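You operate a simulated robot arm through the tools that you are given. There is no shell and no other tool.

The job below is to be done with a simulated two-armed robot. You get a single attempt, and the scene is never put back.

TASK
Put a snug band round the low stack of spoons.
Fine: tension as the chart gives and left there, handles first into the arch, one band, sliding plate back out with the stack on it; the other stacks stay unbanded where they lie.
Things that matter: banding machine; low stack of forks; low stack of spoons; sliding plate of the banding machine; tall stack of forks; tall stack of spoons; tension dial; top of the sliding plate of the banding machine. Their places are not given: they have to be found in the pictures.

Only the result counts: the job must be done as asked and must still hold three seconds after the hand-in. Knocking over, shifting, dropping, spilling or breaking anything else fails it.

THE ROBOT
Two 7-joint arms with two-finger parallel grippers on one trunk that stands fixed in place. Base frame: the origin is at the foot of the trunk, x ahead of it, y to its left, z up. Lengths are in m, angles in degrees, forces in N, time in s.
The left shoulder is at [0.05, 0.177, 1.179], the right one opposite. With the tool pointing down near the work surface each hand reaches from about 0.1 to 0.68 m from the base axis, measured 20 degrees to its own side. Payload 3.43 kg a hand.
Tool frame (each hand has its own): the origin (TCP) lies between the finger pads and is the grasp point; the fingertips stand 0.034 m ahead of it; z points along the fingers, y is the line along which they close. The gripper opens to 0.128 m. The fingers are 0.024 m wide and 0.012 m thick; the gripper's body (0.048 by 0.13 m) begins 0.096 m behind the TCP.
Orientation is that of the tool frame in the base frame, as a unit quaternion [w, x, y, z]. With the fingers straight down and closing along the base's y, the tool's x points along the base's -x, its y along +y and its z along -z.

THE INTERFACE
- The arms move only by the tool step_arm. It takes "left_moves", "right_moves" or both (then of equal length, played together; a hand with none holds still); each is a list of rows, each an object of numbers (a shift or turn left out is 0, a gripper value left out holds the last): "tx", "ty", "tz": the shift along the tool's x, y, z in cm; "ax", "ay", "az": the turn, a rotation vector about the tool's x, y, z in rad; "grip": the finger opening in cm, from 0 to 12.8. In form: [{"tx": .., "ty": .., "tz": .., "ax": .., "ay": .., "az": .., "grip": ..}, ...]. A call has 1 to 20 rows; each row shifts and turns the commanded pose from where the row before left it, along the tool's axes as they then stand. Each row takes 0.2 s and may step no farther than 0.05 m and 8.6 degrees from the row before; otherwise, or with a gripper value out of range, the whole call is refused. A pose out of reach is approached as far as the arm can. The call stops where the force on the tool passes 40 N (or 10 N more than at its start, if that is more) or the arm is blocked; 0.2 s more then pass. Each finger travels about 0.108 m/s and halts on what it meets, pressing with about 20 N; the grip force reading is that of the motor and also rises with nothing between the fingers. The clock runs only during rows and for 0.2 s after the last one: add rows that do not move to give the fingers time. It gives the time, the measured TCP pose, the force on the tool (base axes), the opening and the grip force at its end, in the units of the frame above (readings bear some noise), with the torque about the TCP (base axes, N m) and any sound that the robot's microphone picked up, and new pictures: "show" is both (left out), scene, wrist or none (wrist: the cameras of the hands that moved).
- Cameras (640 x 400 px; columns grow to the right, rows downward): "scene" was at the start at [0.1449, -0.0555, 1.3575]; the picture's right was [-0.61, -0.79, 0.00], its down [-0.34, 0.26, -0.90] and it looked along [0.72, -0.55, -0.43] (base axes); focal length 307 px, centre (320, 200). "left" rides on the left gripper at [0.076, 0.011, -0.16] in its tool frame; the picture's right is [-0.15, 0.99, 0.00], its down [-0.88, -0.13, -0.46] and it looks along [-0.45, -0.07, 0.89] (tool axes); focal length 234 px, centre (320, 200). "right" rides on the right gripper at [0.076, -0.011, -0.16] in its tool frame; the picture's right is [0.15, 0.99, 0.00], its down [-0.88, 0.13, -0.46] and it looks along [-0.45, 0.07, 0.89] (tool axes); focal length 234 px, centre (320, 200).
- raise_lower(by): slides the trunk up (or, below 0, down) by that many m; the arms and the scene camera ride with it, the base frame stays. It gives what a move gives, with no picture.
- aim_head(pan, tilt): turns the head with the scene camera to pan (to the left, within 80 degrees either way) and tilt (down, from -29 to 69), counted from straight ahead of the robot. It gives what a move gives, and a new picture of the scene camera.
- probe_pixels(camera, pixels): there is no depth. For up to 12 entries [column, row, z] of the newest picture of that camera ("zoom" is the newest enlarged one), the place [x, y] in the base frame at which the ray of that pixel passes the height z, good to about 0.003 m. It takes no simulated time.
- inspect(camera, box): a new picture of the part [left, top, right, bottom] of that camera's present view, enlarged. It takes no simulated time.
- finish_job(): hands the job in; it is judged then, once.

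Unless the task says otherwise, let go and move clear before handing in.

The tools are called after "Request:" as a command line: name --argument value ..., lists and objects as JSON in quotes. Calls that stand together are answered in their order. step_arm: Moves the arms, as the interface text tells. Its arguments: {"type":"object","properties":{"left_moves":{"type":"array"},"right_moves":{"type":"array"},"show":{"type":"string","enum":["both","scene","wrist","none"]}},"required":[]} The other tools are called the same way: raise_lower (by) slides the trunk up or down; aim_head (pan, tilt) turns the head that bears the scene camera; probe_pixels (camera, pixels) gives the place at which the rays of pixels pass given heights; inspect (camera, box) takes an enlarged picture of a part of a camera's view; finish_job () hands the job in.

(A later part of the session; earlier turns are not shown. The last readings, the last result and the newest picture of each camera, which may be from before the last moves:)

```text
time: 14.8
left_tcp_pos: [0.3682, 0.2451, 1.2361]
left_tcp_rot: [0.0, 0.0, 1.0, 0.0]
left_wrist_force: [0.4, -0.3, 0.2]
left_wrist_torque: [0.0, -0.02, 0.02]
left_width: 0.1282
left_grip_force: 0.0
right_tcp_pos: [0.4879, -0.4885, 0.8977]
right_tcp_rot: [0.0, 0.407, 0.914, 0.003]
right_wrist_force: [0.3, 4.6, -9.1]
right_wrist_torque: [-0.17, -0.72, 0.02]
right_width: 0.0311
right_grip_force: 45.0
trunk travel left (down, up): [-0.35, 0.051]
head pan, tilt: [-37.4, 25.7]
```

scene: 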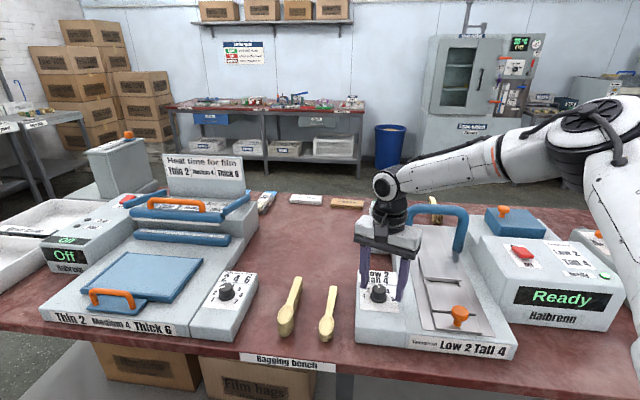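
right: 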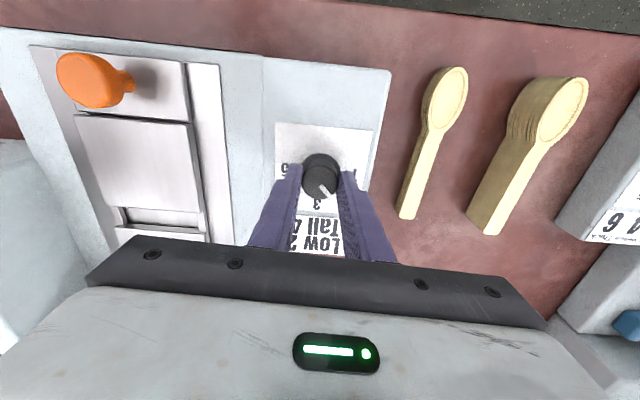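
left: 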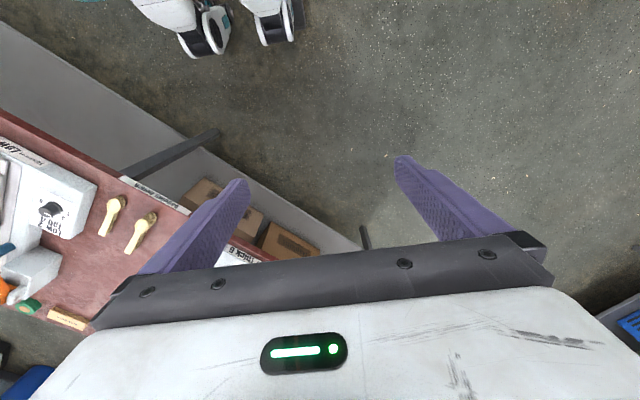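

The lateral load is nearly gone. Now releasing gently.

Request:
step_arm --right_moves '[{"grip": 3.6}, {"grip": 4.5}, {"grip": 7}, {}]' --show "wrist"

Request:
inspect --camera "right" --box '[270, 120, 370, 220]'

Request:
inspect --camera "scene" --box '[360, 268, 400, 308]'

```text
time: 15.8
left_tcp_pos: [0.3683, 0.2436, 1.2367]
left_tcp_rot: [-0.001, 0.0, 1.0, 0.0]
left_wrist_force: [0.5, -0.9, 0.4]
left_wrist_torque: [0.01, 0.0, 0.01]
left_width: 0.1281
left_grip_force: 0.0
right_tcp_pos: [0.486, -0.4885, 0.8987]
right_tcp_rot: [0.0, 0.408, 0.913, 0.0]
right_wrist_force: [0.2, -0.6, -0.3]
right_wrist_torque: [0.0, -0.01, 0.03]
right_width: 0.0699
right_grip_force: 0.2
trunk travel left (down, up): [-0.35, 0.051]
head pan, tilt: [-37.4, 25.7]
```

right: 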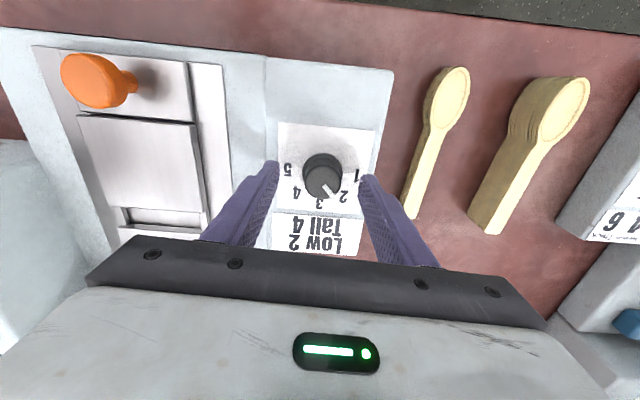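

```text
4.00 times, centred on (320, 170) of right
```

zoom: 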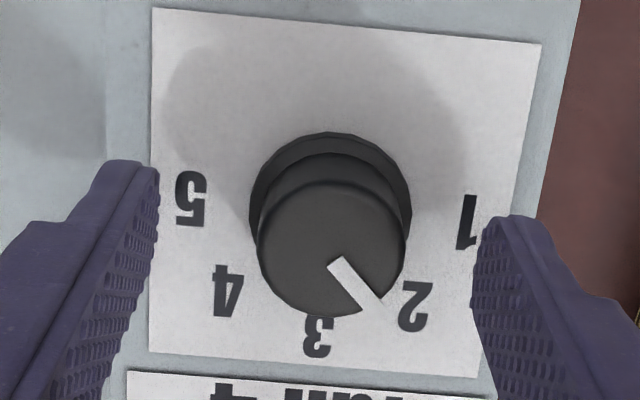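

```text
10.00 times, centred on (380, 288) of scene
```

zoom: 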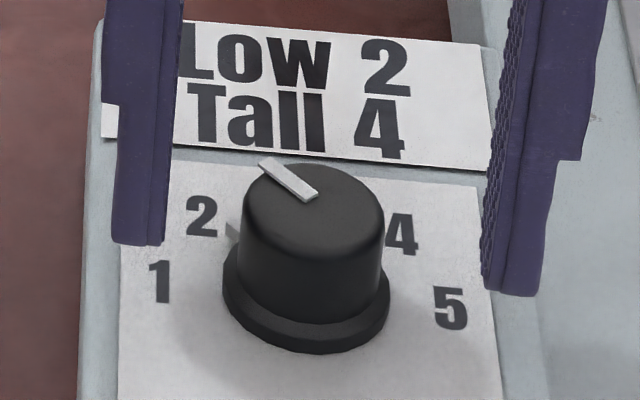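

The pointer now lines up with "2" in both views (wrist: pointer 47° vs label 47.5°; base tick beside the 2 in the scene). I'll rise straight up and go over the low spoon stack for a look.

Request:
step_arm --right_moves '[{"tz": -3}, {"tz": -4.5}, {"tz": -4.5, "az": -0.05}, {"ty": 4}, {"ty": 4}, {"ty": 3}, {}]' --show "both"

Request:
inspect --camera "right" --box '[240, 60, 440, 260]'

```text
time: 17.4
left_tcp_pos: [0.3684, 0.2444, 1.2378]
left_tcp_rot: [-0.001, 0.0, 1.0, -0.001]
left_wrist_force: [-0.4, 0.9, 0.0]
left_wrist_torque: [0.0, -0.01, -0.04]
left_width: 0.1277
left_grip_force: 0.0
right_tcp_pos: [0.5656, -0.41, 1.0195]
right_tcp_rot: [0.0, 0.385, 0.923, 0.0]
right_wrist_force: [0.1, 0.2, -0.1]
right_wrist_torque: [-0.03, 0.05, 0.02]
right_width: 0.0702
right_grip_force: 0.0
trunk travel left (down, up): [-0.35, 0.051]
head pan, tilt: [-37.4, 25.7]
```

scene: 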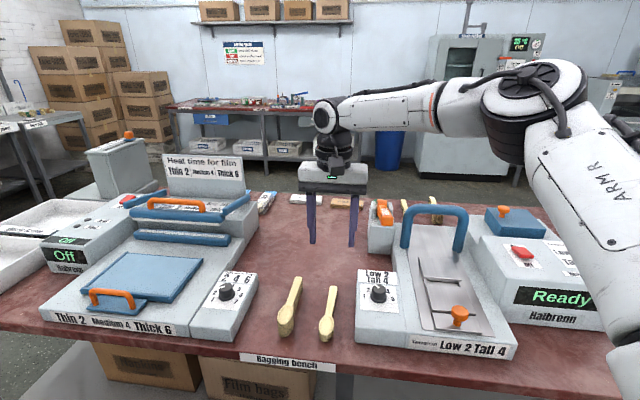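
right: 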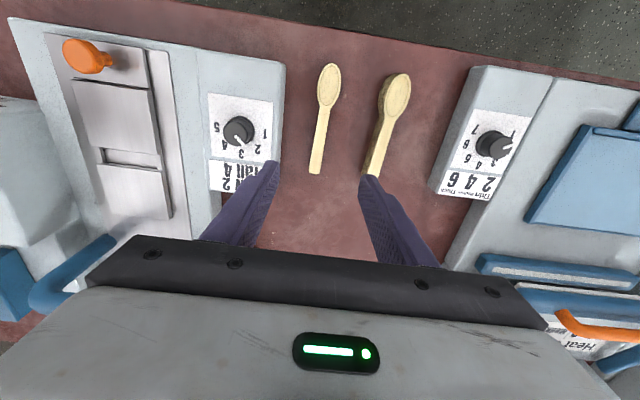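

```text
2.00 times, centred on (340, 160) of right
```

zoom: 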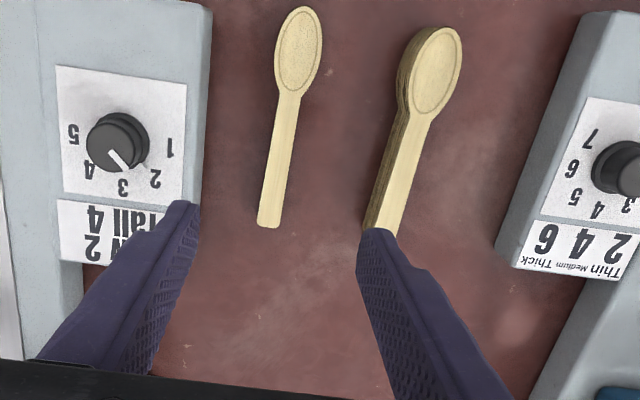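

The low stack runs from bowl tip (330,63) to handle tip (314.5,173.5) in the wrist picture. I'll probe these points at plausible heights, also from the scene camera.

Request:
probe_pixels --camera "right" --pixels '[[330, 63, 0.82], [314.5, 173.5, 0.82], [325, 107.5, 0.82], [319, 142, 0.82], [308.5, 173, 0.82], [320.5, 174, 0.82], [330, 63, 0.83], [314.5, 173.5, 0.83], [314.5, 173.5, 0.81], [325, 107.5, 0.81]]'

Request:
inspect --camera "scene" --box '[295, 270, 365, 350]'

```text
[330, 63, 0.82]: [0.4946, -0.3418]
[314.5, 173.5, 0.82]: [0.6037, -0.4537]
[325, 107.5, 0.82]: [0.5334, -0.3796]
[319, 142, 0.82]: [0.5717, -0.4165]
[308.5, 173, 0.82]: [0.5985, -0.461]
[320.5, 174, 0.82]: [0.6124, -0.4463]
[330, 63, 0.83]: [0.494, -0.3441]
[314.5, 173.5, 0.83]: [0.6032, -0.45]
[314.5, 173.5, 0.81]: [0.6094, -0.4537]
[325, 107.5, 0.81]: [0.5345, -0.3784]
```

```text
5.00 times, centred on (330, 310) of scene
```

zoom: 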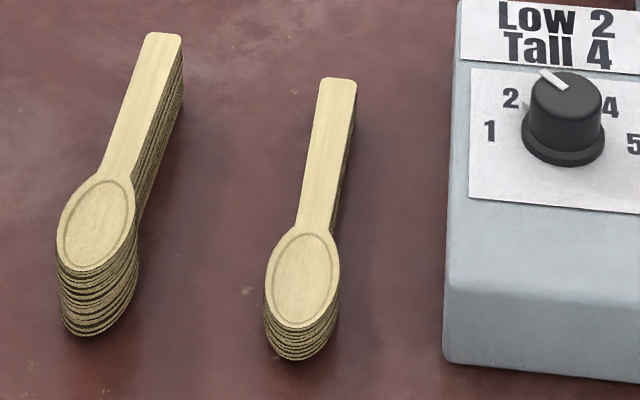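

Low stack: 0.156 m long, handle 0.020 wide, top at z≈0.823, yaw -45.7°, estimated balance point near (0.547,-0.396). I'll move over that point with a 4.5 cm opening and come down part way.

Request:
step_arm --right_moves '[{"tx": 2.3, "ty": -0.1, "grip": 4.5}, {"tz": 4}, {"tz": 4}, {"tz": 3}, {}]' --show "both"

Request:
inspect --camera "right" --box '[240, 60, 400, 260]'

```text
time: 18.6
left_tcp_pos: [0.3678, 0.2448, 1.2373]
left_tcp_rot: [-0.001, 0.0, 1.0, 0.0]
left_wrist_force: [0.3, -0.7, -0.6]
left_wrist_torque: [0.0, 0.02, 0.0]
left_width: 0.1284
left_grip_force: 0.2
right_tcp_pos: [0.5481, -0.3955, 0.9079]
right_tcp_rot: [0.0, 0.386, 0.923, 0.0]
right_wrist_force: [-0.3, -0.1, -0.3]
right_wrist_torque: [-0.02, -0.02, 0.0]
right_width: 0.0449
right_grip_force: 0.0
trunk travel left (down, up): [-0.35, 0.051]
head pan, tilt: [-37.4, 25.7]
```

scene: 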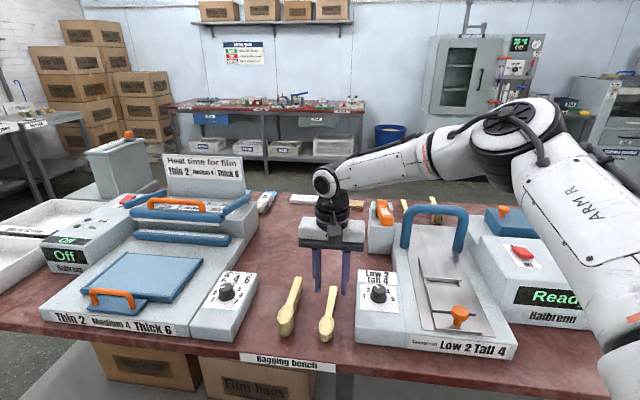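
right: 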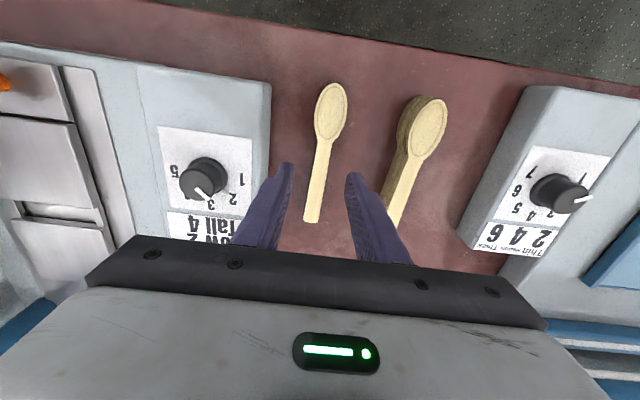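

```text
2.00 times, centred on (320, 160) of right
```

zoom: 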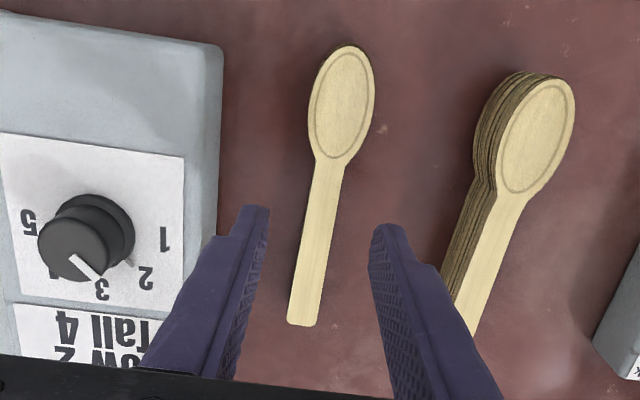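

The handle is centred between the fingers (zoom col ~323 at row 196), about 22 mm behind the neck. Descending to just above the bench.

Request:
step_arm --right_moves '[{"tz": 3, "ty": 0.1}, {"tz": 2}, {"tz": 1.0}, {}]' --show "both"

Request:
inspect --camera "scene" --box '[290, 260, 370, 350]'

```text
time: 19.6
left_tcp_pos: [0.3686, 0.2445, 1.2366]
left_tcp_rot: [0.0, 0.0, 1.0, 0.0]
left_wrist_force: [-0.3, -0.3, 1.0]
left_wrist_torque: [-0.01, -0.03, 0.03]
left_width: 0.1277
left_grip_force: 0.1
right_tcp_pos: [0.5408, -0.3957, 0.8529]
right_tcp_rot: [0.001, 0.385, 0.923, 0.0]
right_wrist_force: [-0.5, -0.1, 0.6]
right_wrist_torque: [-0.02, -0.01, -0.01]
right_width: 0.0449
right_grip_force: 0.0
right hand out of reach, approached as far as the arm can: row 3
trunk travel left (down, up): [-0.35, 0.051]
head pan, tilt: [-37.4, 25.7]
```

scene: 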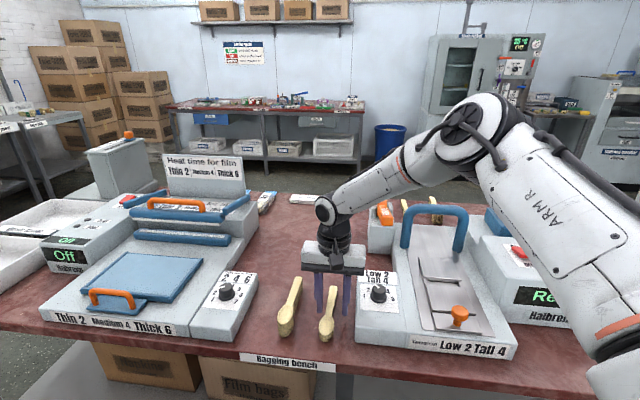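
right: 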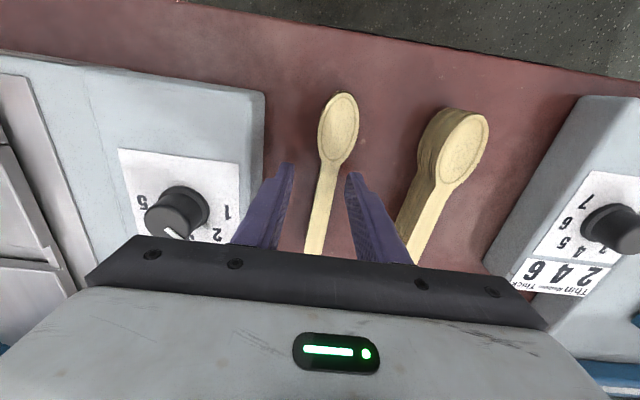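

```text
4.44 times, centred on (330, 305) of scene
```

zoom: 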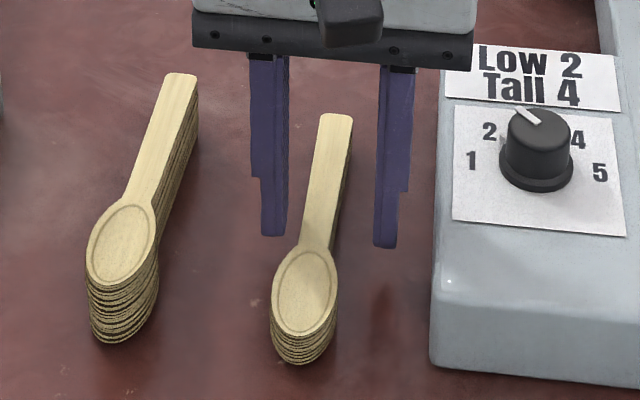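

The arm is at its reach limit here (row 3 out of reach), so I'll raise the hand, then lower the trunk by 0.15 m to gain reach.

Request:
step_arm --right_moves '[{"tz": -4}, {"tz": -4}, {"tz": -4}, {"tz": -4}, {"tz": -4}, {}]' --show "none"

Request:
raise_lower --by -0.15

Request:
aim_head --pan -42 --tilt 30

```text
time: 21.0
left_tcp_pos: [0.3684, 0.2433, 1.2374]
left_tcp_rot: [0.0, 0.0, 1.0, 0.0]
left_wrist_force: [1.0, -0.5, 0.0]
left_wrist_torque: [-0.02, 0.04, 0.0]
left_width: 0.128
left_grip_force: 0.0
right_tcp_pos: [0.5418, -0.3966, 1.0538]
right_tcp_rot: [0.0, 0.385, 0.923, 0.0]
right_wrist_force: [-0.7, -1.0, -0.1]
right_wrist_torque: [0.04, -0.01, -0.01]
right_width: 0.0449
right_grip_force: 0.2
trunk travel left (down, up): [-0.35, 0.051]
head pan, tilt: [-37.4, 25.7]
```

```text
time: 22.8
left_tcp_pos: [0.368, 0.2448, 1.0877]
left_tcp_rot: [-0.001, 0.0, 1.0, 0.0]
left_wrist_force: [1.1, -0.2, -0.2]
left_wrist_torque: [0.03, 0.01, 0.02]
left_width: 0.1283
left_grip_force: 0.0
right_tcp_pos: [0.5406, -0.3963, 0.9041]
right_tcp_rot: [0.0, 0.386, 0.923, 0.001]
right_wrist_force: [0.1, -0.3, -0.6]
right_wrist_torque: [0.02, 0.02, 0.02]
right_width: 0.0452
right_grip_force: 0.1
trunk travel left (down, up): [-0.2, 0.201]
head pan, tilt: [-37.4, 25.7]
```

```text
time: 23.4
left_tcp_pos: [0.3664, 0.2431, 1.089]
left_tcp_rot: [0.0, 0.0, 1.0, 0.001]
left_wrist_force: [0.0, -0.4, 0.0]
left_wrist_torque: [0.01, -0.02, 0.03]
left_width: 0.1283
left_grip_force: 0.0
right_tcp_pos: [0.5407, -0.3964, 0.9033]
right_tcp_rot: [0.0, 0.385, 0.923, -0.001]
right_wrist_force: [-0.4, 0.3, 0.6]
right_wrist_torque: [0.03, 0.0, 0.02]
right_width: 0.0451
right_grip_force: 0.1
trunk travel left (down, up): [-0.2, 0.201]
head pan, tilt: [-42.0, 30.0]
```

scene: 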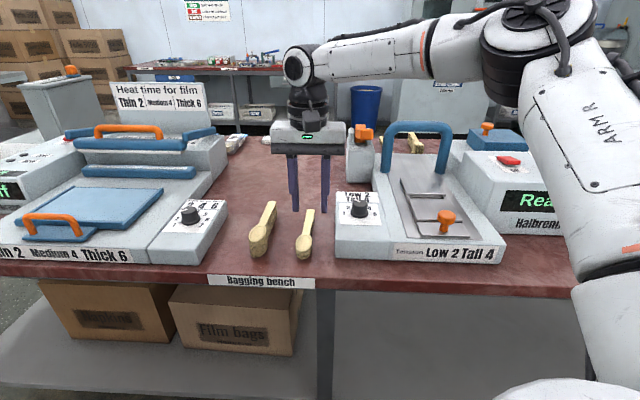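

I've gained reach. Now I'll move to the grasp spot (about tx -0.4, ty +0.6) and check centring in the wrist view.

Request:
step_arm --right_moves '[{"tx": -0.4, "ty": 0.6}, {"tz": 2.5}, {}]' --show "wrist"

Request:
inspect --camera "right" --box '[240, 60, 400, 260]'

```text
time: 24.2
left_tcp_pos: [0.3697, 0.2435, 1.0882]
left_tcp_rot: [0.0, 0.0, 1.0, -0.001]
left_wrist_force: [-0.3, 0.0, 0.3]
left_wrist_torque: [0.01, 0.01, -0.01]
left_width: 0.1281
left_grip_force: 0.0
right_tcp_pos: [0.5482, -0.3962, 0.8779]
right_tcp_rot: [0.001, 0.385, 0.923, 0.0]
right_wrist_force: [0.6, -0.1, -0.9]
right_wrist_torque: [-0.01, 0.01, 0.0]
right_width: 0.045
right_grip_force: 0.1
trunk travel left (down, up): [-0.2, 0.201]
head pan, tilt: [-42.0, 30.0]
```

right: 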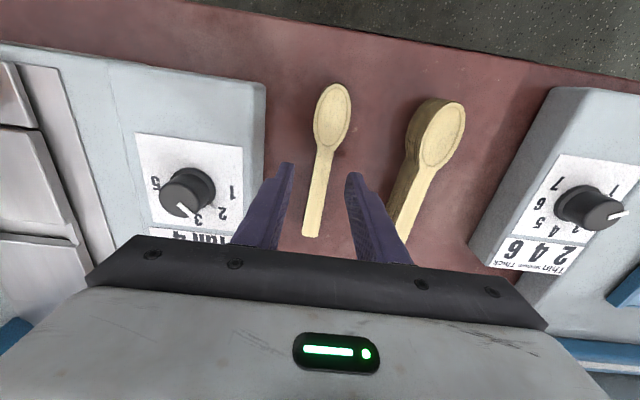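

```text
2.00 times, centred on (320, 160) of right
```

zoom: 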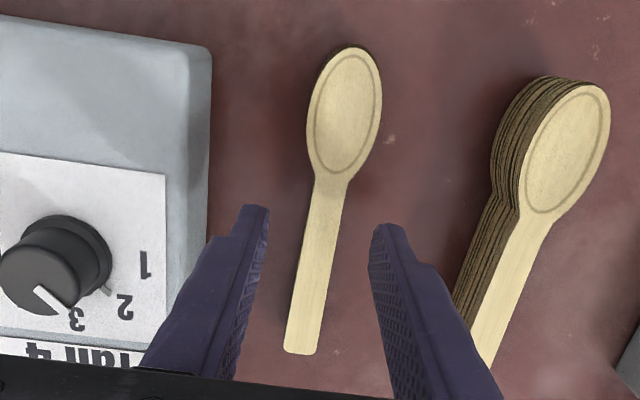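

The handle is ~2 mm right of centre; correcting and going lower toward the bench in small steps.

Request:
step_arm --right_moves '[{"tz": 2, "ty": 0.2}, {"tz": 0.8}, {"tz": 0.4}, {}]' --show "both"

Request:
inspect --camera "scene" --box '[265, 170, 345, 270]'

```text
time: 25.2
left_tcp_pos: [0.3689, 0.2433, 1.0878]
left_tcp_rot: [0.0, 0.0, 1.0, 0.0]
left_wrist_force: [0.2, 0.5, -0.2]
left_wrist_torque: [0.02, -0.01, -0.03]
left_width: 0.1278
left_grip_force: 0.0
right_tcp_pos: [0.5494, -0.3942, 0.8471]
right_tcp_rot: [0.0, 0.385, 0.923, 0.0]
right_wrist_force: [-0.1, 0.7, 0.2]
right_wrist_torque: [0.0, 0.0, -0.02]
right_width: 0.045
right_grip_force: 0.2
trunk travel left (down, up): [-0.2, 0.201]
head pan, tilt: [-42.0, 30.0]
```

scene: 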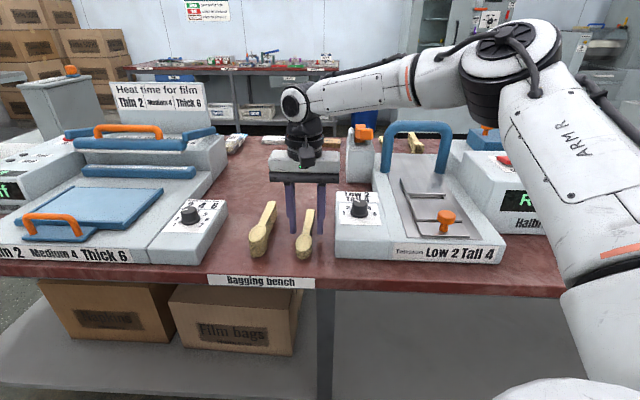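
right: 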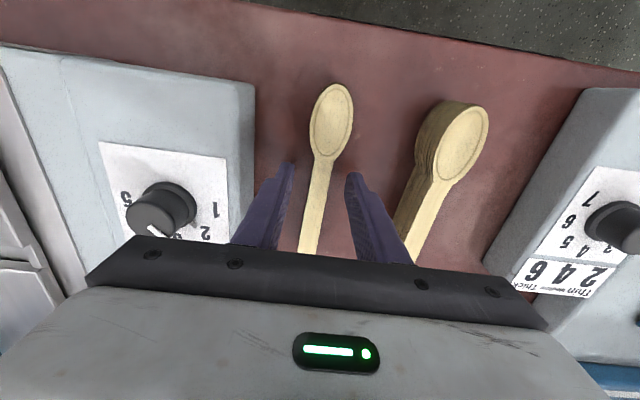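

```text
4.00 times, centred on (305, 220) of scene
```

zoom: 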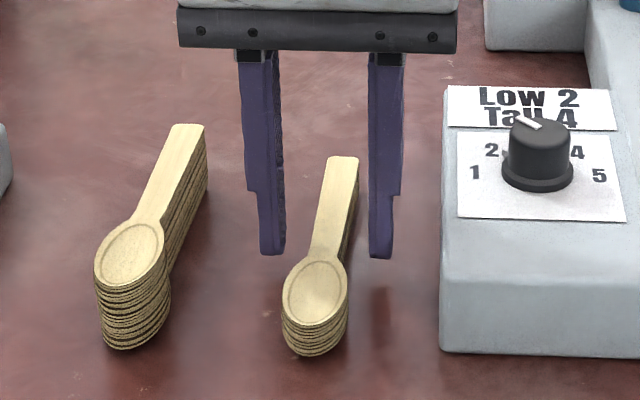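

No contact yet at z=0.847. I'll feel down for the bench in 3 mm steps.

Request:
step_arm --right_moves '[{"tz": 0.3}, {}]' --show "none"

Request:
step_arm --right_moves '[{"tz": 0.3}, {}]' --show "none"

```text
time: 25.8
left_tcp_pos: [0.3676, 0.2438, 1.087]
left_tcp_rot: [0.0, 0.0, 1.0, 0.0]
left_wrist_force: [0.5, 0.0, 0.2]
left_wrist_torque: [0.0, 0.02, 0.0]
left_width: 0.1278
left_grip_force: 0.1
right_tcp_pos: [0.5481, -0.3944, 0.8436]
right_tcp_rot: [0.0, 0.385, 0.923, 0.0]
right_wrist_force: [-0.6, 0.5, -0.4]
right_wrist_torque: [-0.03, 0.01, -0.02]
right_width: 0.045
right_grip_force: 0.1
trunk travel left (down, up): [-0.2, 0.201]
head pan, tilt: [-42.0, 30.0]
```

```text
time: 26.4
left_tcp_pos: [0.3688, 0.244, 1.0867]
left_tcp_rot: [0.0, 0.0, 1.0, 0.0]
left_wrist_force: [-0.1, 0.2, -0.8]
left_wrist_torque: [0.02, -0.01, 0.01]
left_width: 0.128
left_grip_force: 0.2
right_tcp_pos: [0.5493, -0.3938, 0.8409]
right_tcp_rot: [0.0, 0.385, 0.923, 0.0]
right_wrist_force: [0.1, 0.2, -0.7]
right_wrist_torque: [0.0, -0.01, 0.0]
right_width: 0.045
right_grip_force: 0.0
trunk travel left (down, up): [-0.2, 0.201]
head pan, tilt: [-42.0, 30.0]
```

Still free at 0.841; continuing in small steps.

Request:
step_arm --right_moves '[{"tz": 0.2}, {}]' --show "none"

Request:
step_arm --right_moves '[{"tz": 0.2}, {}]' --show "none"

Request:
inspect --camera "scene" --box '[265, 170, 345, 270]'

```text
time: 27.0
left_tcp_pos: [0.3684, 0.2432, 1.0869]
left_tcp_rot: [0.0, 0.0, 1.0, 0.0]
left_wrist_force: [-0.7, 0.0, -0.1]
left_wrist_torque: [0.0, 0.0, 0.01]
left_width: 0.1281
left_grip_force: 0.2
right_tcp_pos: [0.5492, -0.3941, 0.8399]
right_tcp_rot: [0.0, 0.385, 0.923, 0.0]
right_wrist_force: [0.0, 1.0, -0.2]
right_wrist_torque: [-0.01, 0.01, 0.02]
right_width: 0.0452
right_grip_force: 0.1
trunk travel left (down, up): [-0.2, 0.201]
head pan, tilt: [-42.0, 30.0]
```

```text
time: 27.6
left_tcp_pos: [0.3688, 0.2436, 1.0875]
left_tcp_rot: [0.0, 0.0, 1.0, 0.001]
left_wrist_force: [-1.4, -0.4, -0.6]
left_wrist_torque: [-0.02, 0.01, 0.0]
left_width: 0.128
left_grip_force: 0.0
right_tcp_pos: [0.5491, -0.3946, 0.8372]
right_tcp_rot: [0.0, 0.385, 0.923, 0.0]
right_wrist_force: [0.7, 0.1, 0.3]
right_wrist_torque: [-0.03, 0.0, 0.02]
right_width: 0.0453
right_grip_force: 0.1
trunk travel left (down, up): [-0.2, 0.201]
head pan, tilt: [-42.0, 30.0]
```

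```text
4.00 times, centred on (305, 220) of scene
```

zoom: 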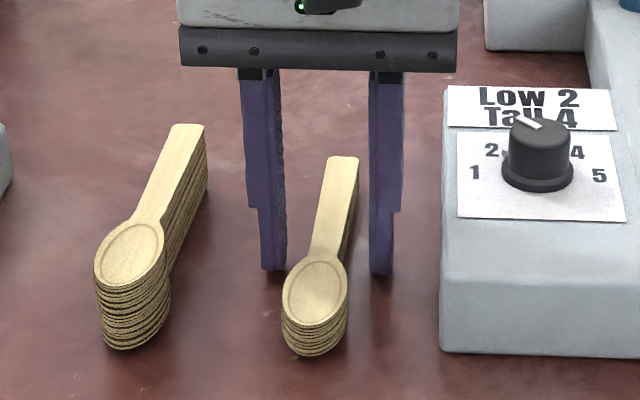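

Still no contact (tips ≈0.803). Continuing.

Request:
step_arm --right_moves '[{"tz": 0.2}, {}]' --show "none"

Request:
step_arm --right_moves '[{"tz": 0.15}, {}]' --show "none"

```text
time: 28.2
left_tcp_pos: [0.3687, 0.2434, 1.0874]
left_tcp_rot: [0.0, 0.001, 1.0, 0.0]
left_wrist_force: [-0.4, 0.9, 1.0]
left_wrist_torque: [0.0, -0.02, 0.01]
left_width: 0.1281
left_grip_force: 0.0
right_tcp_pos: [0.5487, -0.3937, 0.8354]
right_tcp_rot: [0.0, 0.385, 0.923, 0.0]
right_wrist_force: [0.1, 0.4, 0.7]
right_wrist_torque: [0.02, -0.03, 0.01]
right_width: 0.0451
right_grip_force: 0.1
trunk travel left (down, up): [-0.2, 0.201]
head pan, tilt: [-42.0, 30.0]
```

```text
time: 28.8
left_tcp_pos: [0.3684, 0.2446, 1.0868]
left_tcp_rot: [0.001, 0.0, 1.0, 0.0]
left_wrist_force: [-0.8, 0.3, 0.4]
left_wrist_torque: [-0.02, 0.01, -0.01]
left_width: 0.1282
left_grip_force: 0.0
right_tcp_pos: [0.5498, -0.3944, 0.8336]
right_tcp_rot: [0.0, 0.385, 0.923, 0.0]
right_wrist_force: [0.5, -1.0, 2.1]
right_wrist_torque: [-0.08, 0.08, 0.06]
right_width: 0.0449
right_grip_force: 0.2
trunk travel left (down, up): [-0.2, 0.201]
head pan, tilt: [-42.0, 30.0]
```

Contact at tip height ≈0.800, so the bench is at z=0.800. I'll back off 1 mm and close gently on the handle.

Request:
step_arm --right_moves '[{"tz": -0.1}, {"grip": 3.5}, {"grip": 2.8}, {"grip": 2.4}, {"grip": 2.0}, {"grip": 1.5}, {"grip": 1.5}]' --show "both"

Request:
inspect --camera "scene" --box '[265, 170, 345, 270]'

Request:
inspect --camera "right" --box '[240, 60, 400, 260]'

```text
time: 30.4
left_tcp_pos: [0.3684, 0.2425, 1.0876]
left_tcp_rot: [-0.001, 0.0, 1.0, 0.001]
left_wrist_force: [-0.4, 0.3, 0.4]
left_wrist_torque: [-0.01, 0.02, 0.01]
left_width: 0.1279
left_grip_force: 0.1
right_tcp_pos: [0.5487, -0.3954, 0.8349]
right_tcp_rot: [0.0, 0.385, 0.923, 0.001]
right_wrist_force: [0.9, 0.1, -0.8]
right_wrist_torque: [0.02, 0.01, -0.06]
right_width: 0.0165
right_grip_force: 20.0
trunk travel left (down, up): [-0.2, 0.201]
head pan, tilt: [-42.0, 30.0]
```

scene: 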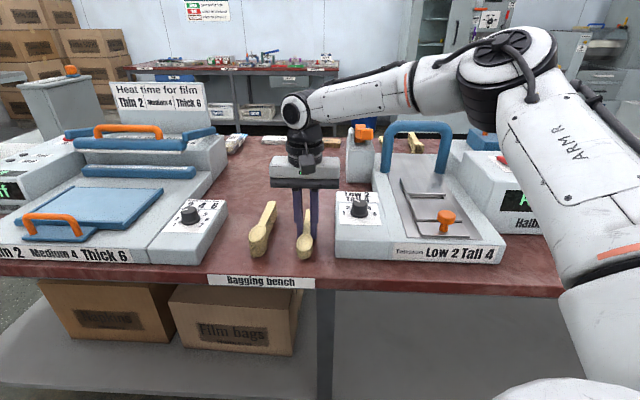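
right: 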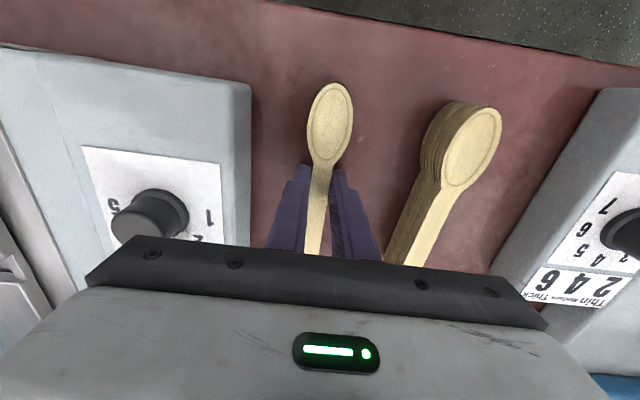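

```text
4.00 times, centred on (305, 220) of scene
```

zoom: 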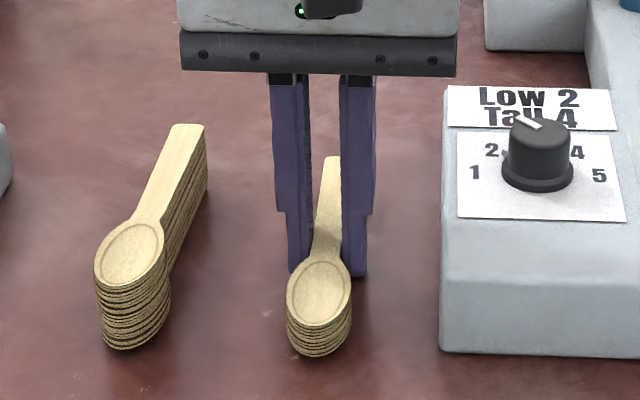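

```text
2.00 times, centred on (320, 160) of right
```

zoom: 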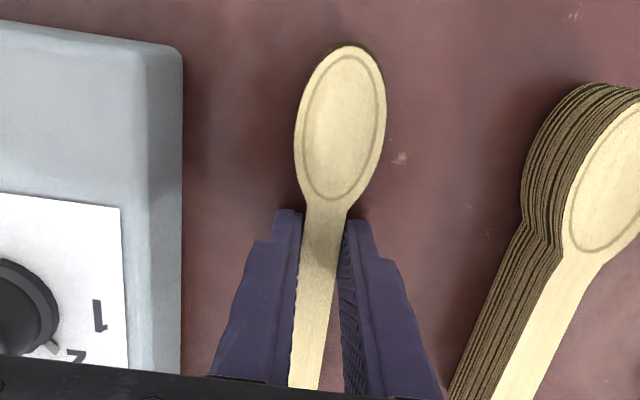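

The stack is held (opening 0.0165, ~20 N) and looks neat. Lifting slowly straight up.

Request:
step_arm --right_moves '[{"grip": 1.3}, {"tz": -1}, {"tz": -2}, {"tz": -2}, {}]' --show "both"

Request:
inspect --camera "scene" --box '[265, 150, 365, 270]'

```text
time: 31.6
left_tcp_pos: [0.3681, 0.2447, 1.0881]
left_tcp_rot: [0.0, 0.001, 1.0, 0.0]
left_wrist_force: [0.5, -0.7, -1.1]
left_wrist_torque: [-0.02, 0.0, -0.05]
left_width: 0.128
left_grip_force: 0.0
right_tcp_pos: [0.5481, -0.393, 0.8844]
right_tcp_rot: [0.0, 0.386, 0.923, 0.0]
right_wrist_force: [0.4, 0.0, -0.2]
right_wrist_torque: [0.02, -0.03, 0.01]
right_width: 0.0165
right_grip_force: 20.5
trunk travel left (down, up): [-0.2, 0.201]
head pan, tilt: [-42.0, 30.0]
```

scene: 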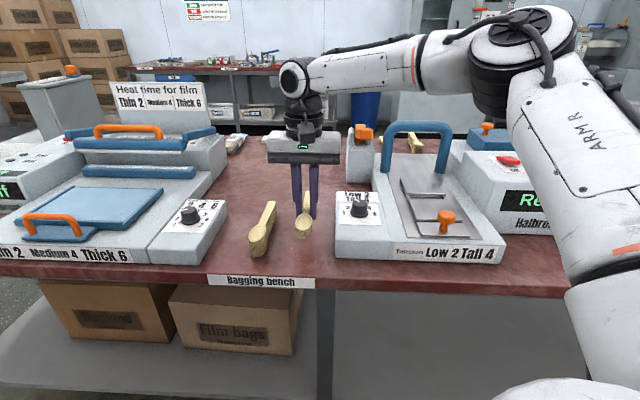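
right: 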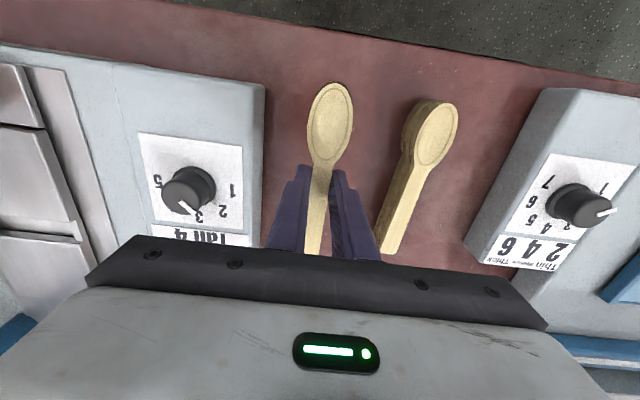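

```text
3.33 times, centred on (315, 210) of scene
```

zoom: 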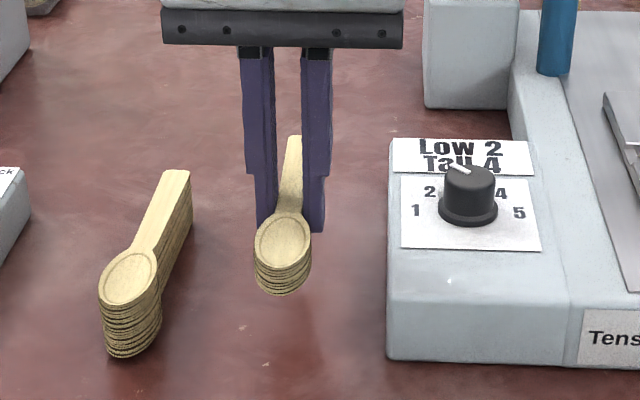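

The whole stack came up cleanly, none left behind. I'll rise to about z≈0.985 and carry it right, over the plate.

Request:
step_arm --right_moves '[{"tz": -3}, {"tz": -4}, {"tz": -3}, {"ty": -3, "tx": -0.5}, {"ty": -4, "tx": -0.5}, {"ty": -4, "tx": -0.5}, {"ty": -4, "tx": -0.5}, {"ty": -4, "tx": -0.5}, {"ty": -4, "tx": -0.5}, {"ty": -3, "tx": -0.5}, {}]' --show "both"

Request:
inspect --camera "scene" --box '[340, 110, 560, 270]'

Request:
inspect --camera "right" --box '[200, 20, 420, 260]'

```text
time: 34.0
left_tcp_pos: [0.3679, 0.2435, 1.0876]
left_tcp_rot: [0.0, 0.0, 1.0, -0.001]
left_wrist_force: [0.0, -0.5, -0.1]
left_wrist_torque: [0.01, 0.0, -0.03]
left_width: 0.1281
left_grip_force: 0.0
right_tcp_pos: [0.3876, -0.6027, 0.983]
right_tcp_rot: [0.0, 0.385, 0.923, 0.0]
right_wrist_force: [0.0, -0.1, -0.1]
right_wrist_torque: [0.01, 0.02, 0.02]
right_width: 0.0167
right_grip_force: 19.9
trunk travel left (down, up): [-0.2, 0.201]
head pan, tilt: [-42.0, 30.0]
```

scene: 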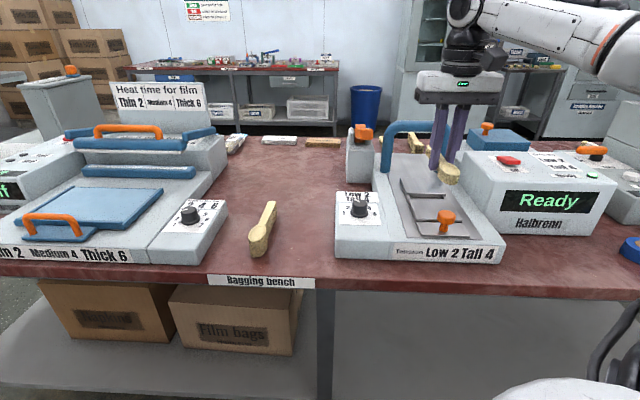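
right: 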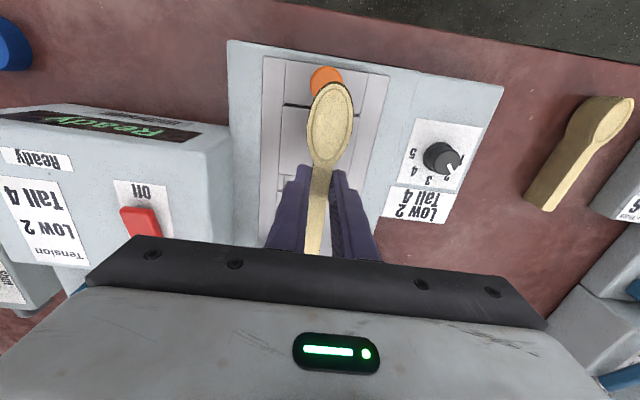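

```text
2.50 times, centred on (450, 190) of scene
```

zoom: 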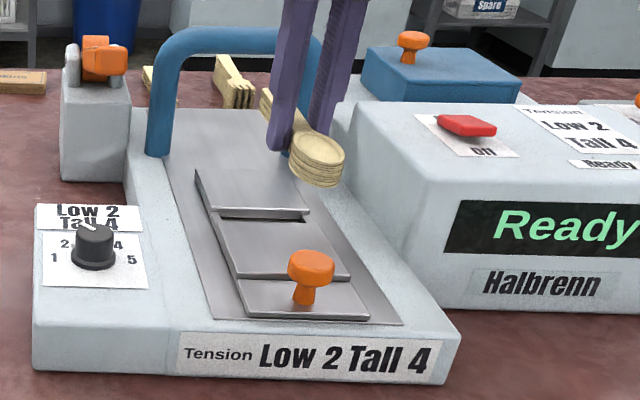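

```text
1.67 times, centred on (310, 140) of right
```

zoom: 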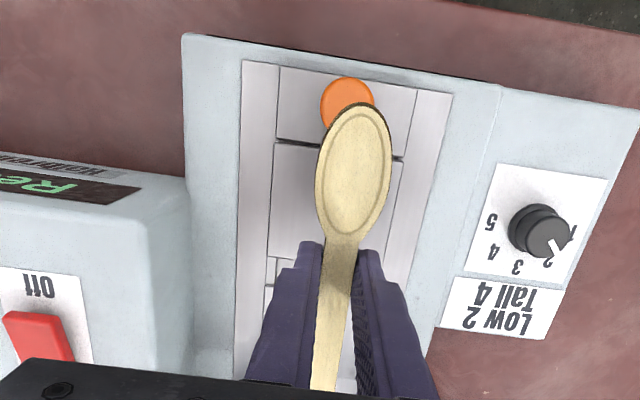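

The stack is over the plate area. I'll probe plate features in this closer wrist view to place precisely.

Request:
probe_pixels --camera "right" --pixels '[[283, 104, 0.863], [360.4, 116, 0.863], [279, 174.8, 0.863], [277, 192, 0.863], [286, 60.8, 0.857], [368.8, 74, 0.857], [326, 83, 0.893], [258, 135, 0.857], [375, 150, 0.857]]'

Request:
inspect --camera "right" --box '[240, 40, 400, 200]'

```text
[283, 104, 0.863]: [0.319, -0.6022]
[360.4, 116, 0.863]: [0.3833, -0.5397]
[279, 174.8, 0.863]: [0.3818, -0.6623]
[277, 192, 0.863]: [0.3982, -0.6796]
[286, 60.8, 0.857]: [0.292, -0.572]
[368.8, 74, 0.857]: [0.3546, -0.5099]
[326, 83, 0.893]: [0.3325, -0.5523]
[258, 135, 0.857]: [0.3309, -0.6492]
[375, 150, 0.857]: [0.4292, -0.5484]
```

```text
2.50 times, centred on (320, 120) of right
```

zoom: 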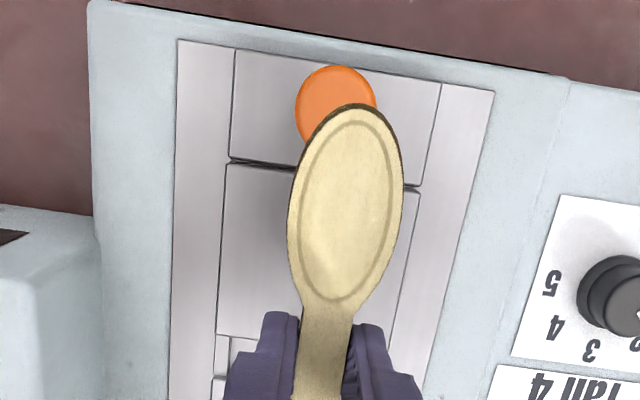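

The centre line (l≈-0.1554) agrees with the knob, and the platform centre is about (0.419,-0.639). I'll check the height of the switch box to be sure the gripper body clears it.

Request:
probe_pixels --camera "scene" --pixels '[[508.8, 160, 0.92], [508.8, 160, 0.96], [508.8, 160, 1.0], [464, 153, 0.92], [464, 153, 0.96], [416, 125, 0.95], [416, 125, 1.0]]'

Request:
probe_pixels --camera "right" --pixels '[[141, 222, 0.92], [141, 222, 0.96], [141, 222, 1.0], [228, 150, 0.92], [228, 150, 0.96]]'

```text
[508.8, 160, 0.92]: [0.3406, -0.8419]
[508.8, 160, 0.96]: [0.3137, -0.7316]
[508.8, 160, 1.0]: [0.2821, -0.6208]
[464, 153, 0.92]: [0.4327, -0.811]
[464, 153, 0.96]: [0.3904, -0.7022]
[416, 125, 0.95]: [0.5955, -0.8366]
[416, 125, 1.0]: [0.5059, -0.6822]
```

```text
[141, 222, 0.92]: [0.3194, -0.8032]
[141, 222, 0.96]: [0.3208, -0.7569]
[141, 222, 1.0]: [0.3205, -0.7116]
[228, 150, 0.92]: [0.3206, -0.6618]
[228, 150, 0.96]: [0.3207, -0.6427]
```

Box top is ~0.94 and its left face is ~8.5 cm from the plate's centre line: clear. Moving the stack over the platform centre.

Request:
step_arm --right_moves '[{"tx": -2.3, "ty": -0.17}, {"tx": -2.3, "ty": -0.16}, {"tz": 2}, {"tz": 2}, {}]' --show "both"

Request:
inspect --camera "scene" --box '[340, 110, 560, 270]'

Request:
inspect --camera "right" --box '[220, 20, 420, 260]'

```text
time: 35.2
left_tcp_pos: [0.368, 0.2436, 1.0878]
left_tcp_rot: [0.001, -0.001, 1.0, 0.0]
left_wrist_force: [0.1, 0.6, 0.7]
left_wrist_torque: [0.0, 0.01, -0.01]
left_width: 0.1283
left_grip_force: 0.0
right_tcp_pos: [0.4202, -0.6387, 0.9449]
right_tcp_rot: [0.0, 0.385, 0.923, 0.0]
right_wrist_force: [0.4, 0.2, 0.0]
right_wrist_torque: [-0.01, 0.01, 0.0]
right_width: 0.0163
right_grip_force: 20.4
trunk travel left (down, up): [-0.2, 0.201]
head pan, tilt: [-42.0, 30.0]
```

scene: 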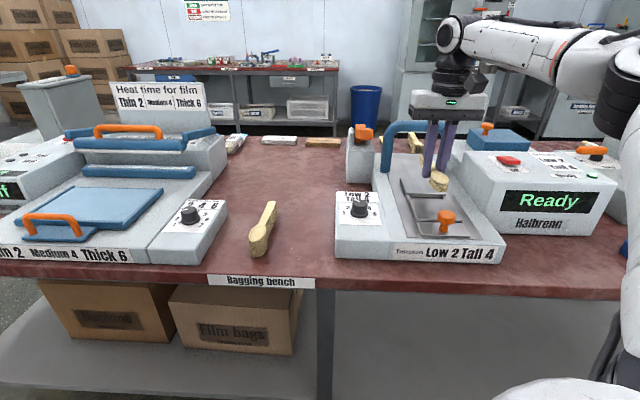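
right: 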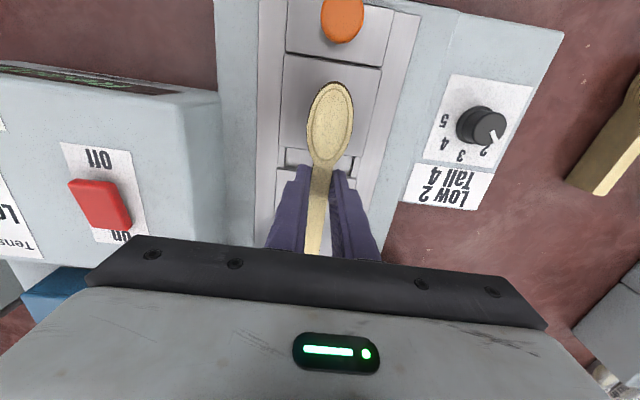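

```text
2.50 times, centred on (450, 190) of scene
```

zoom: 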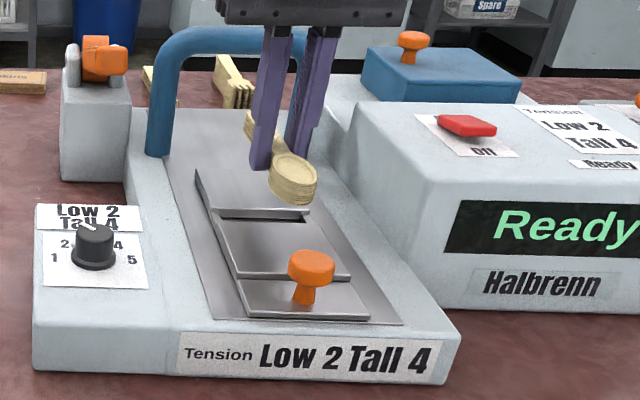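

```text
1.67 times, centred on (320, 140) of right
```

zoom: 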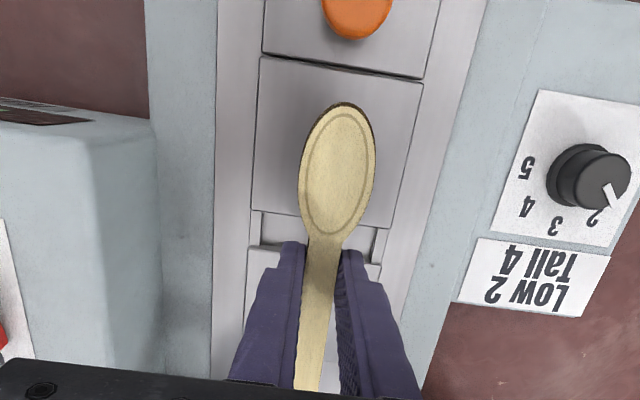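

The tool axis meets the plate right at the slot (zoom (320,233), slot rows 220–255; plate edges 251/393), so the stack is centred. Lowering toward the plate.

Request:
step_arm --right_moves '[{"tz": 2}, {"tz": 1.5}, {"tz": 0.6}, {}]' --show "scene"

Request:
inspect --camera "scene" --box '[380, 130, 500, 260]'

```text
time: 36.2
left_tcp_pos: [0.3686, 0.2431, 1.0862]
left_tcp_rot: [-0.001, 0.001, 1.0, 0.0]
left_wrist_force: [0.5, 0.0, 0.2]
left_wrist_torque: [0.02, 0.0, -0.02]
left_width: 0.1283
left_grip_force: 0.0
right_tcp_pos: [0.4178, -0.6382, 0.9042]
right_tcp_rot: [0.0, 0.386, 0.923, 0.0]
right_wrist_force: [-0.1, 0.3, -0.9]
right_wrist_torque: [0.0, 0.0, 0.0]
right_width: 0.0165
right_grip_force: 19.9
trunk travel left (down, up): [-0.2, 0.201]
head pan, tilt: [-42.0, 30.0]
```

scene: 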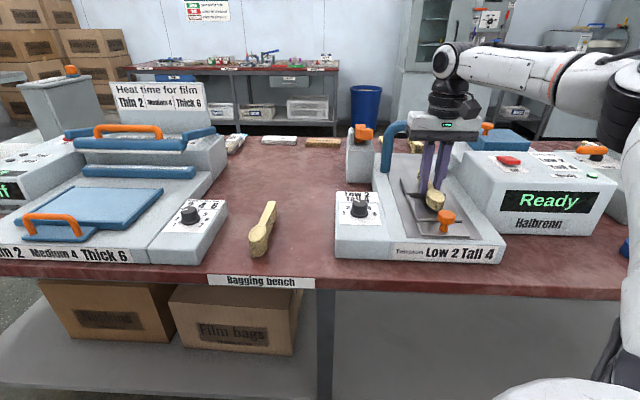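

```text
3.08 times, centred on (440, 195) of scene
```

zoom: 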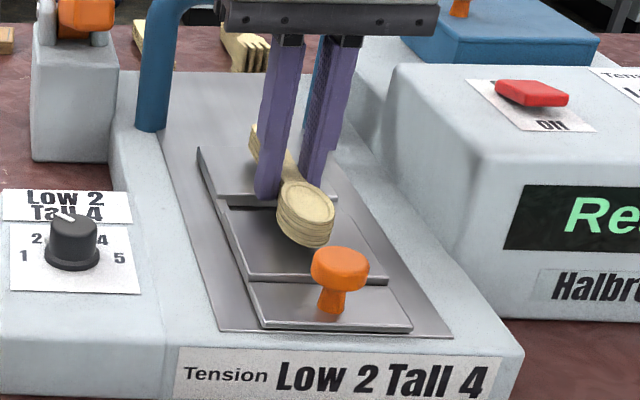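

Close to the plate now (TCP 0.904). Feeling down in 2 mm steps.

Request:
step_arm --right_moves '[{"tz": 0.2}, {}]' --show "none"

Request:
step_arm --right_moves '[{"tz": 0.2}, {}]' --show "none"

```text
time: 36.8
left_tcp_pos: [0.3686, 0.2439, 1.0882]
left_tcp_rot: [0.0, 0.0, 1.0, 0.0]
left_wrist_force: [0.7, 1.3, -0.6]
left_wrist_torque: [-0.04, 0.01, -0.04]
left_width: 0.128
left_grip_force: 0.0
right_tcp_pos: [0.4186, -0.637, 0.9016]
right_tcp_rot: [-0.001, 0.385, 0.923, 0.0]
right_wrist_force: [-0.8, -0.2, 0.0]
right_wrist_torque: [0.01, 0.03, 0.03]
right_width: 0.0164
right_grip_force: 19.9
trunk travel left (down, up): [-0.2, 0.201]
head pan, tilt: [-42.0, 30.0]
```

```text
time: 37.4
left_tcp_pos: [0.3679, 0.2431, 1.0877]
left_tcp_rot: [0.0, -0.001, 1.0, 0.0]
left_wrist_force: [-0.1, -0.5, 1.1]
left_wrist_torque: [0.01, 0.01, 0.02]
left_width: 0.128
left_grip_force: 0.1
right_tcp_pos: [0.4198, -0.6361, 0.8988]
right_tcp_rot: [0.0, 0.385, 0.923, 0.0]
right_wrist_force: [-0.1, -0.1, 0.0]
right_wrist_torque: [0.02, -0.02, 0.0]
right_width: 0.0163
right_grip_force: 19.9
trunk travel left (down, up): [-0.2, 0.201]
head pan, tilt: [-42.0, 30.0]
```

No contact at 0.899. Continuing.

Request:
step_arm --right_moves '[{"tz": 0.2}, {}]' --show "none"

Request:
step_arm --right_moves '[{"tz": 0.15}, {}]' --show "wrist"

Request:
inspect --camera "scene" --box '[390, 150, 480, 250]'

```text
time: 38.0
left_tcp_pos: [0.3687, 0.2448, 1.0875]
left_tcp_rot: [0.0, 0.001, 1.0, -0.001]
left_wrist_force: [-0.6, 0.2, 1.1]
left_wrist_torque: [-0.01, -0.02, 0.0]
left_width: 0.1277
left_grip_force: 0.0
right_tcp_pos: [0.4203, -0.6363, 0.8998]
right_tcp_rot: [0.001, 0.385, 0.923, -0.001]
right_wrist_force: [-1.2, -0.7, 7.3]
right_wrist_torque: [0.18, 0.24, 0.04]
right_width: 0.0165
right_grip_force: 20.1
trunk travel left (down, up): [-0.2, 0.201]
head pan, tilt: [-42.0, 30.0]
```

```text
time: 38.6
left_tcp_pos: [0.3668, 0.2464, 1.0875]
left_tcp_rot: [0.001, 0.0, 1.0, -0.001]
left_wrist_force: [0.1, -0.3, -0.2]
left_wrist_torque: [-0.01, -0.01, 0.01]
left_width: 0.1281
left_grip_force: 0.0
right_tcp_pos: [0.4189, -0.6365, 0.8972]
right_tcp_rot: [0.002, 0.385, 0.923, -0.001]
right_wrist_force: [0.8, -4.7, 17.1]
right_wrist_torque: [0.12, 0.21, 0.02]
right_width: 0.0163
right_grip_force: 20.2
trunk travel left (down, up): [-0.2, 0.201]
head pan, tilt: [-42.0, 30.0]
```

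right: 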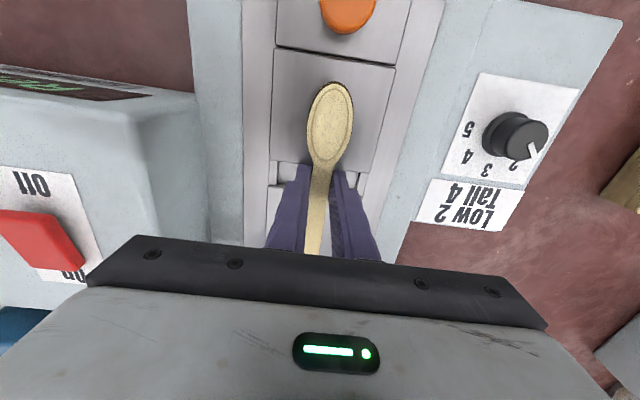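

```text
4.00 times, centred on (435, 200) of scene
```

zoom: 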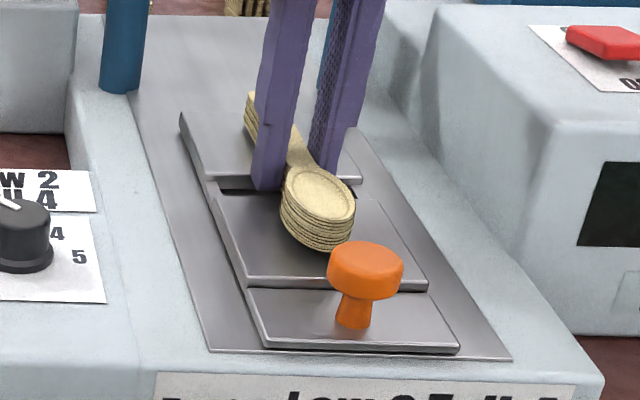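

Contact with the plate occurred at TCP≈0.898. The stack sits ~2.5 mm left of the centre line, so I'll lift slightly, nudge over and set down lightly.

Request:
step_arm --right_moves '[{"tz": -0.6}, {"ty": -0.25}, {"tz": 0.3}, {}]' --show "none"

```text
time: 39.6
left_tcp_pos: [0.3683, 0.2451, 1.087]
left_tcp_rot: [0.001, 0.001, 1.0, 0.0]
left_wrist_force: [0.5, -0.9, 0.4]
left_wrist_torque: [0.01, -0.02, 0.04]
left_width: 0.128
left_grip_force: 0.1
right_tcp_pos: [0.4175, -0.6394, 0.8982]
right_tcp_rot: [0.0, 0.385, 0.923, 0.0]
right_wrist_force: [-0.9, -0.1, 2.5]
right_wrist_torque: [-0.16, -0.12, -0.04]
right_width: 0.0163
right_grip_force: 20.6
trunk travel left (down, up): [-0.2, 0.201]
head pan, tilt: [-42.0, 30.0]
```

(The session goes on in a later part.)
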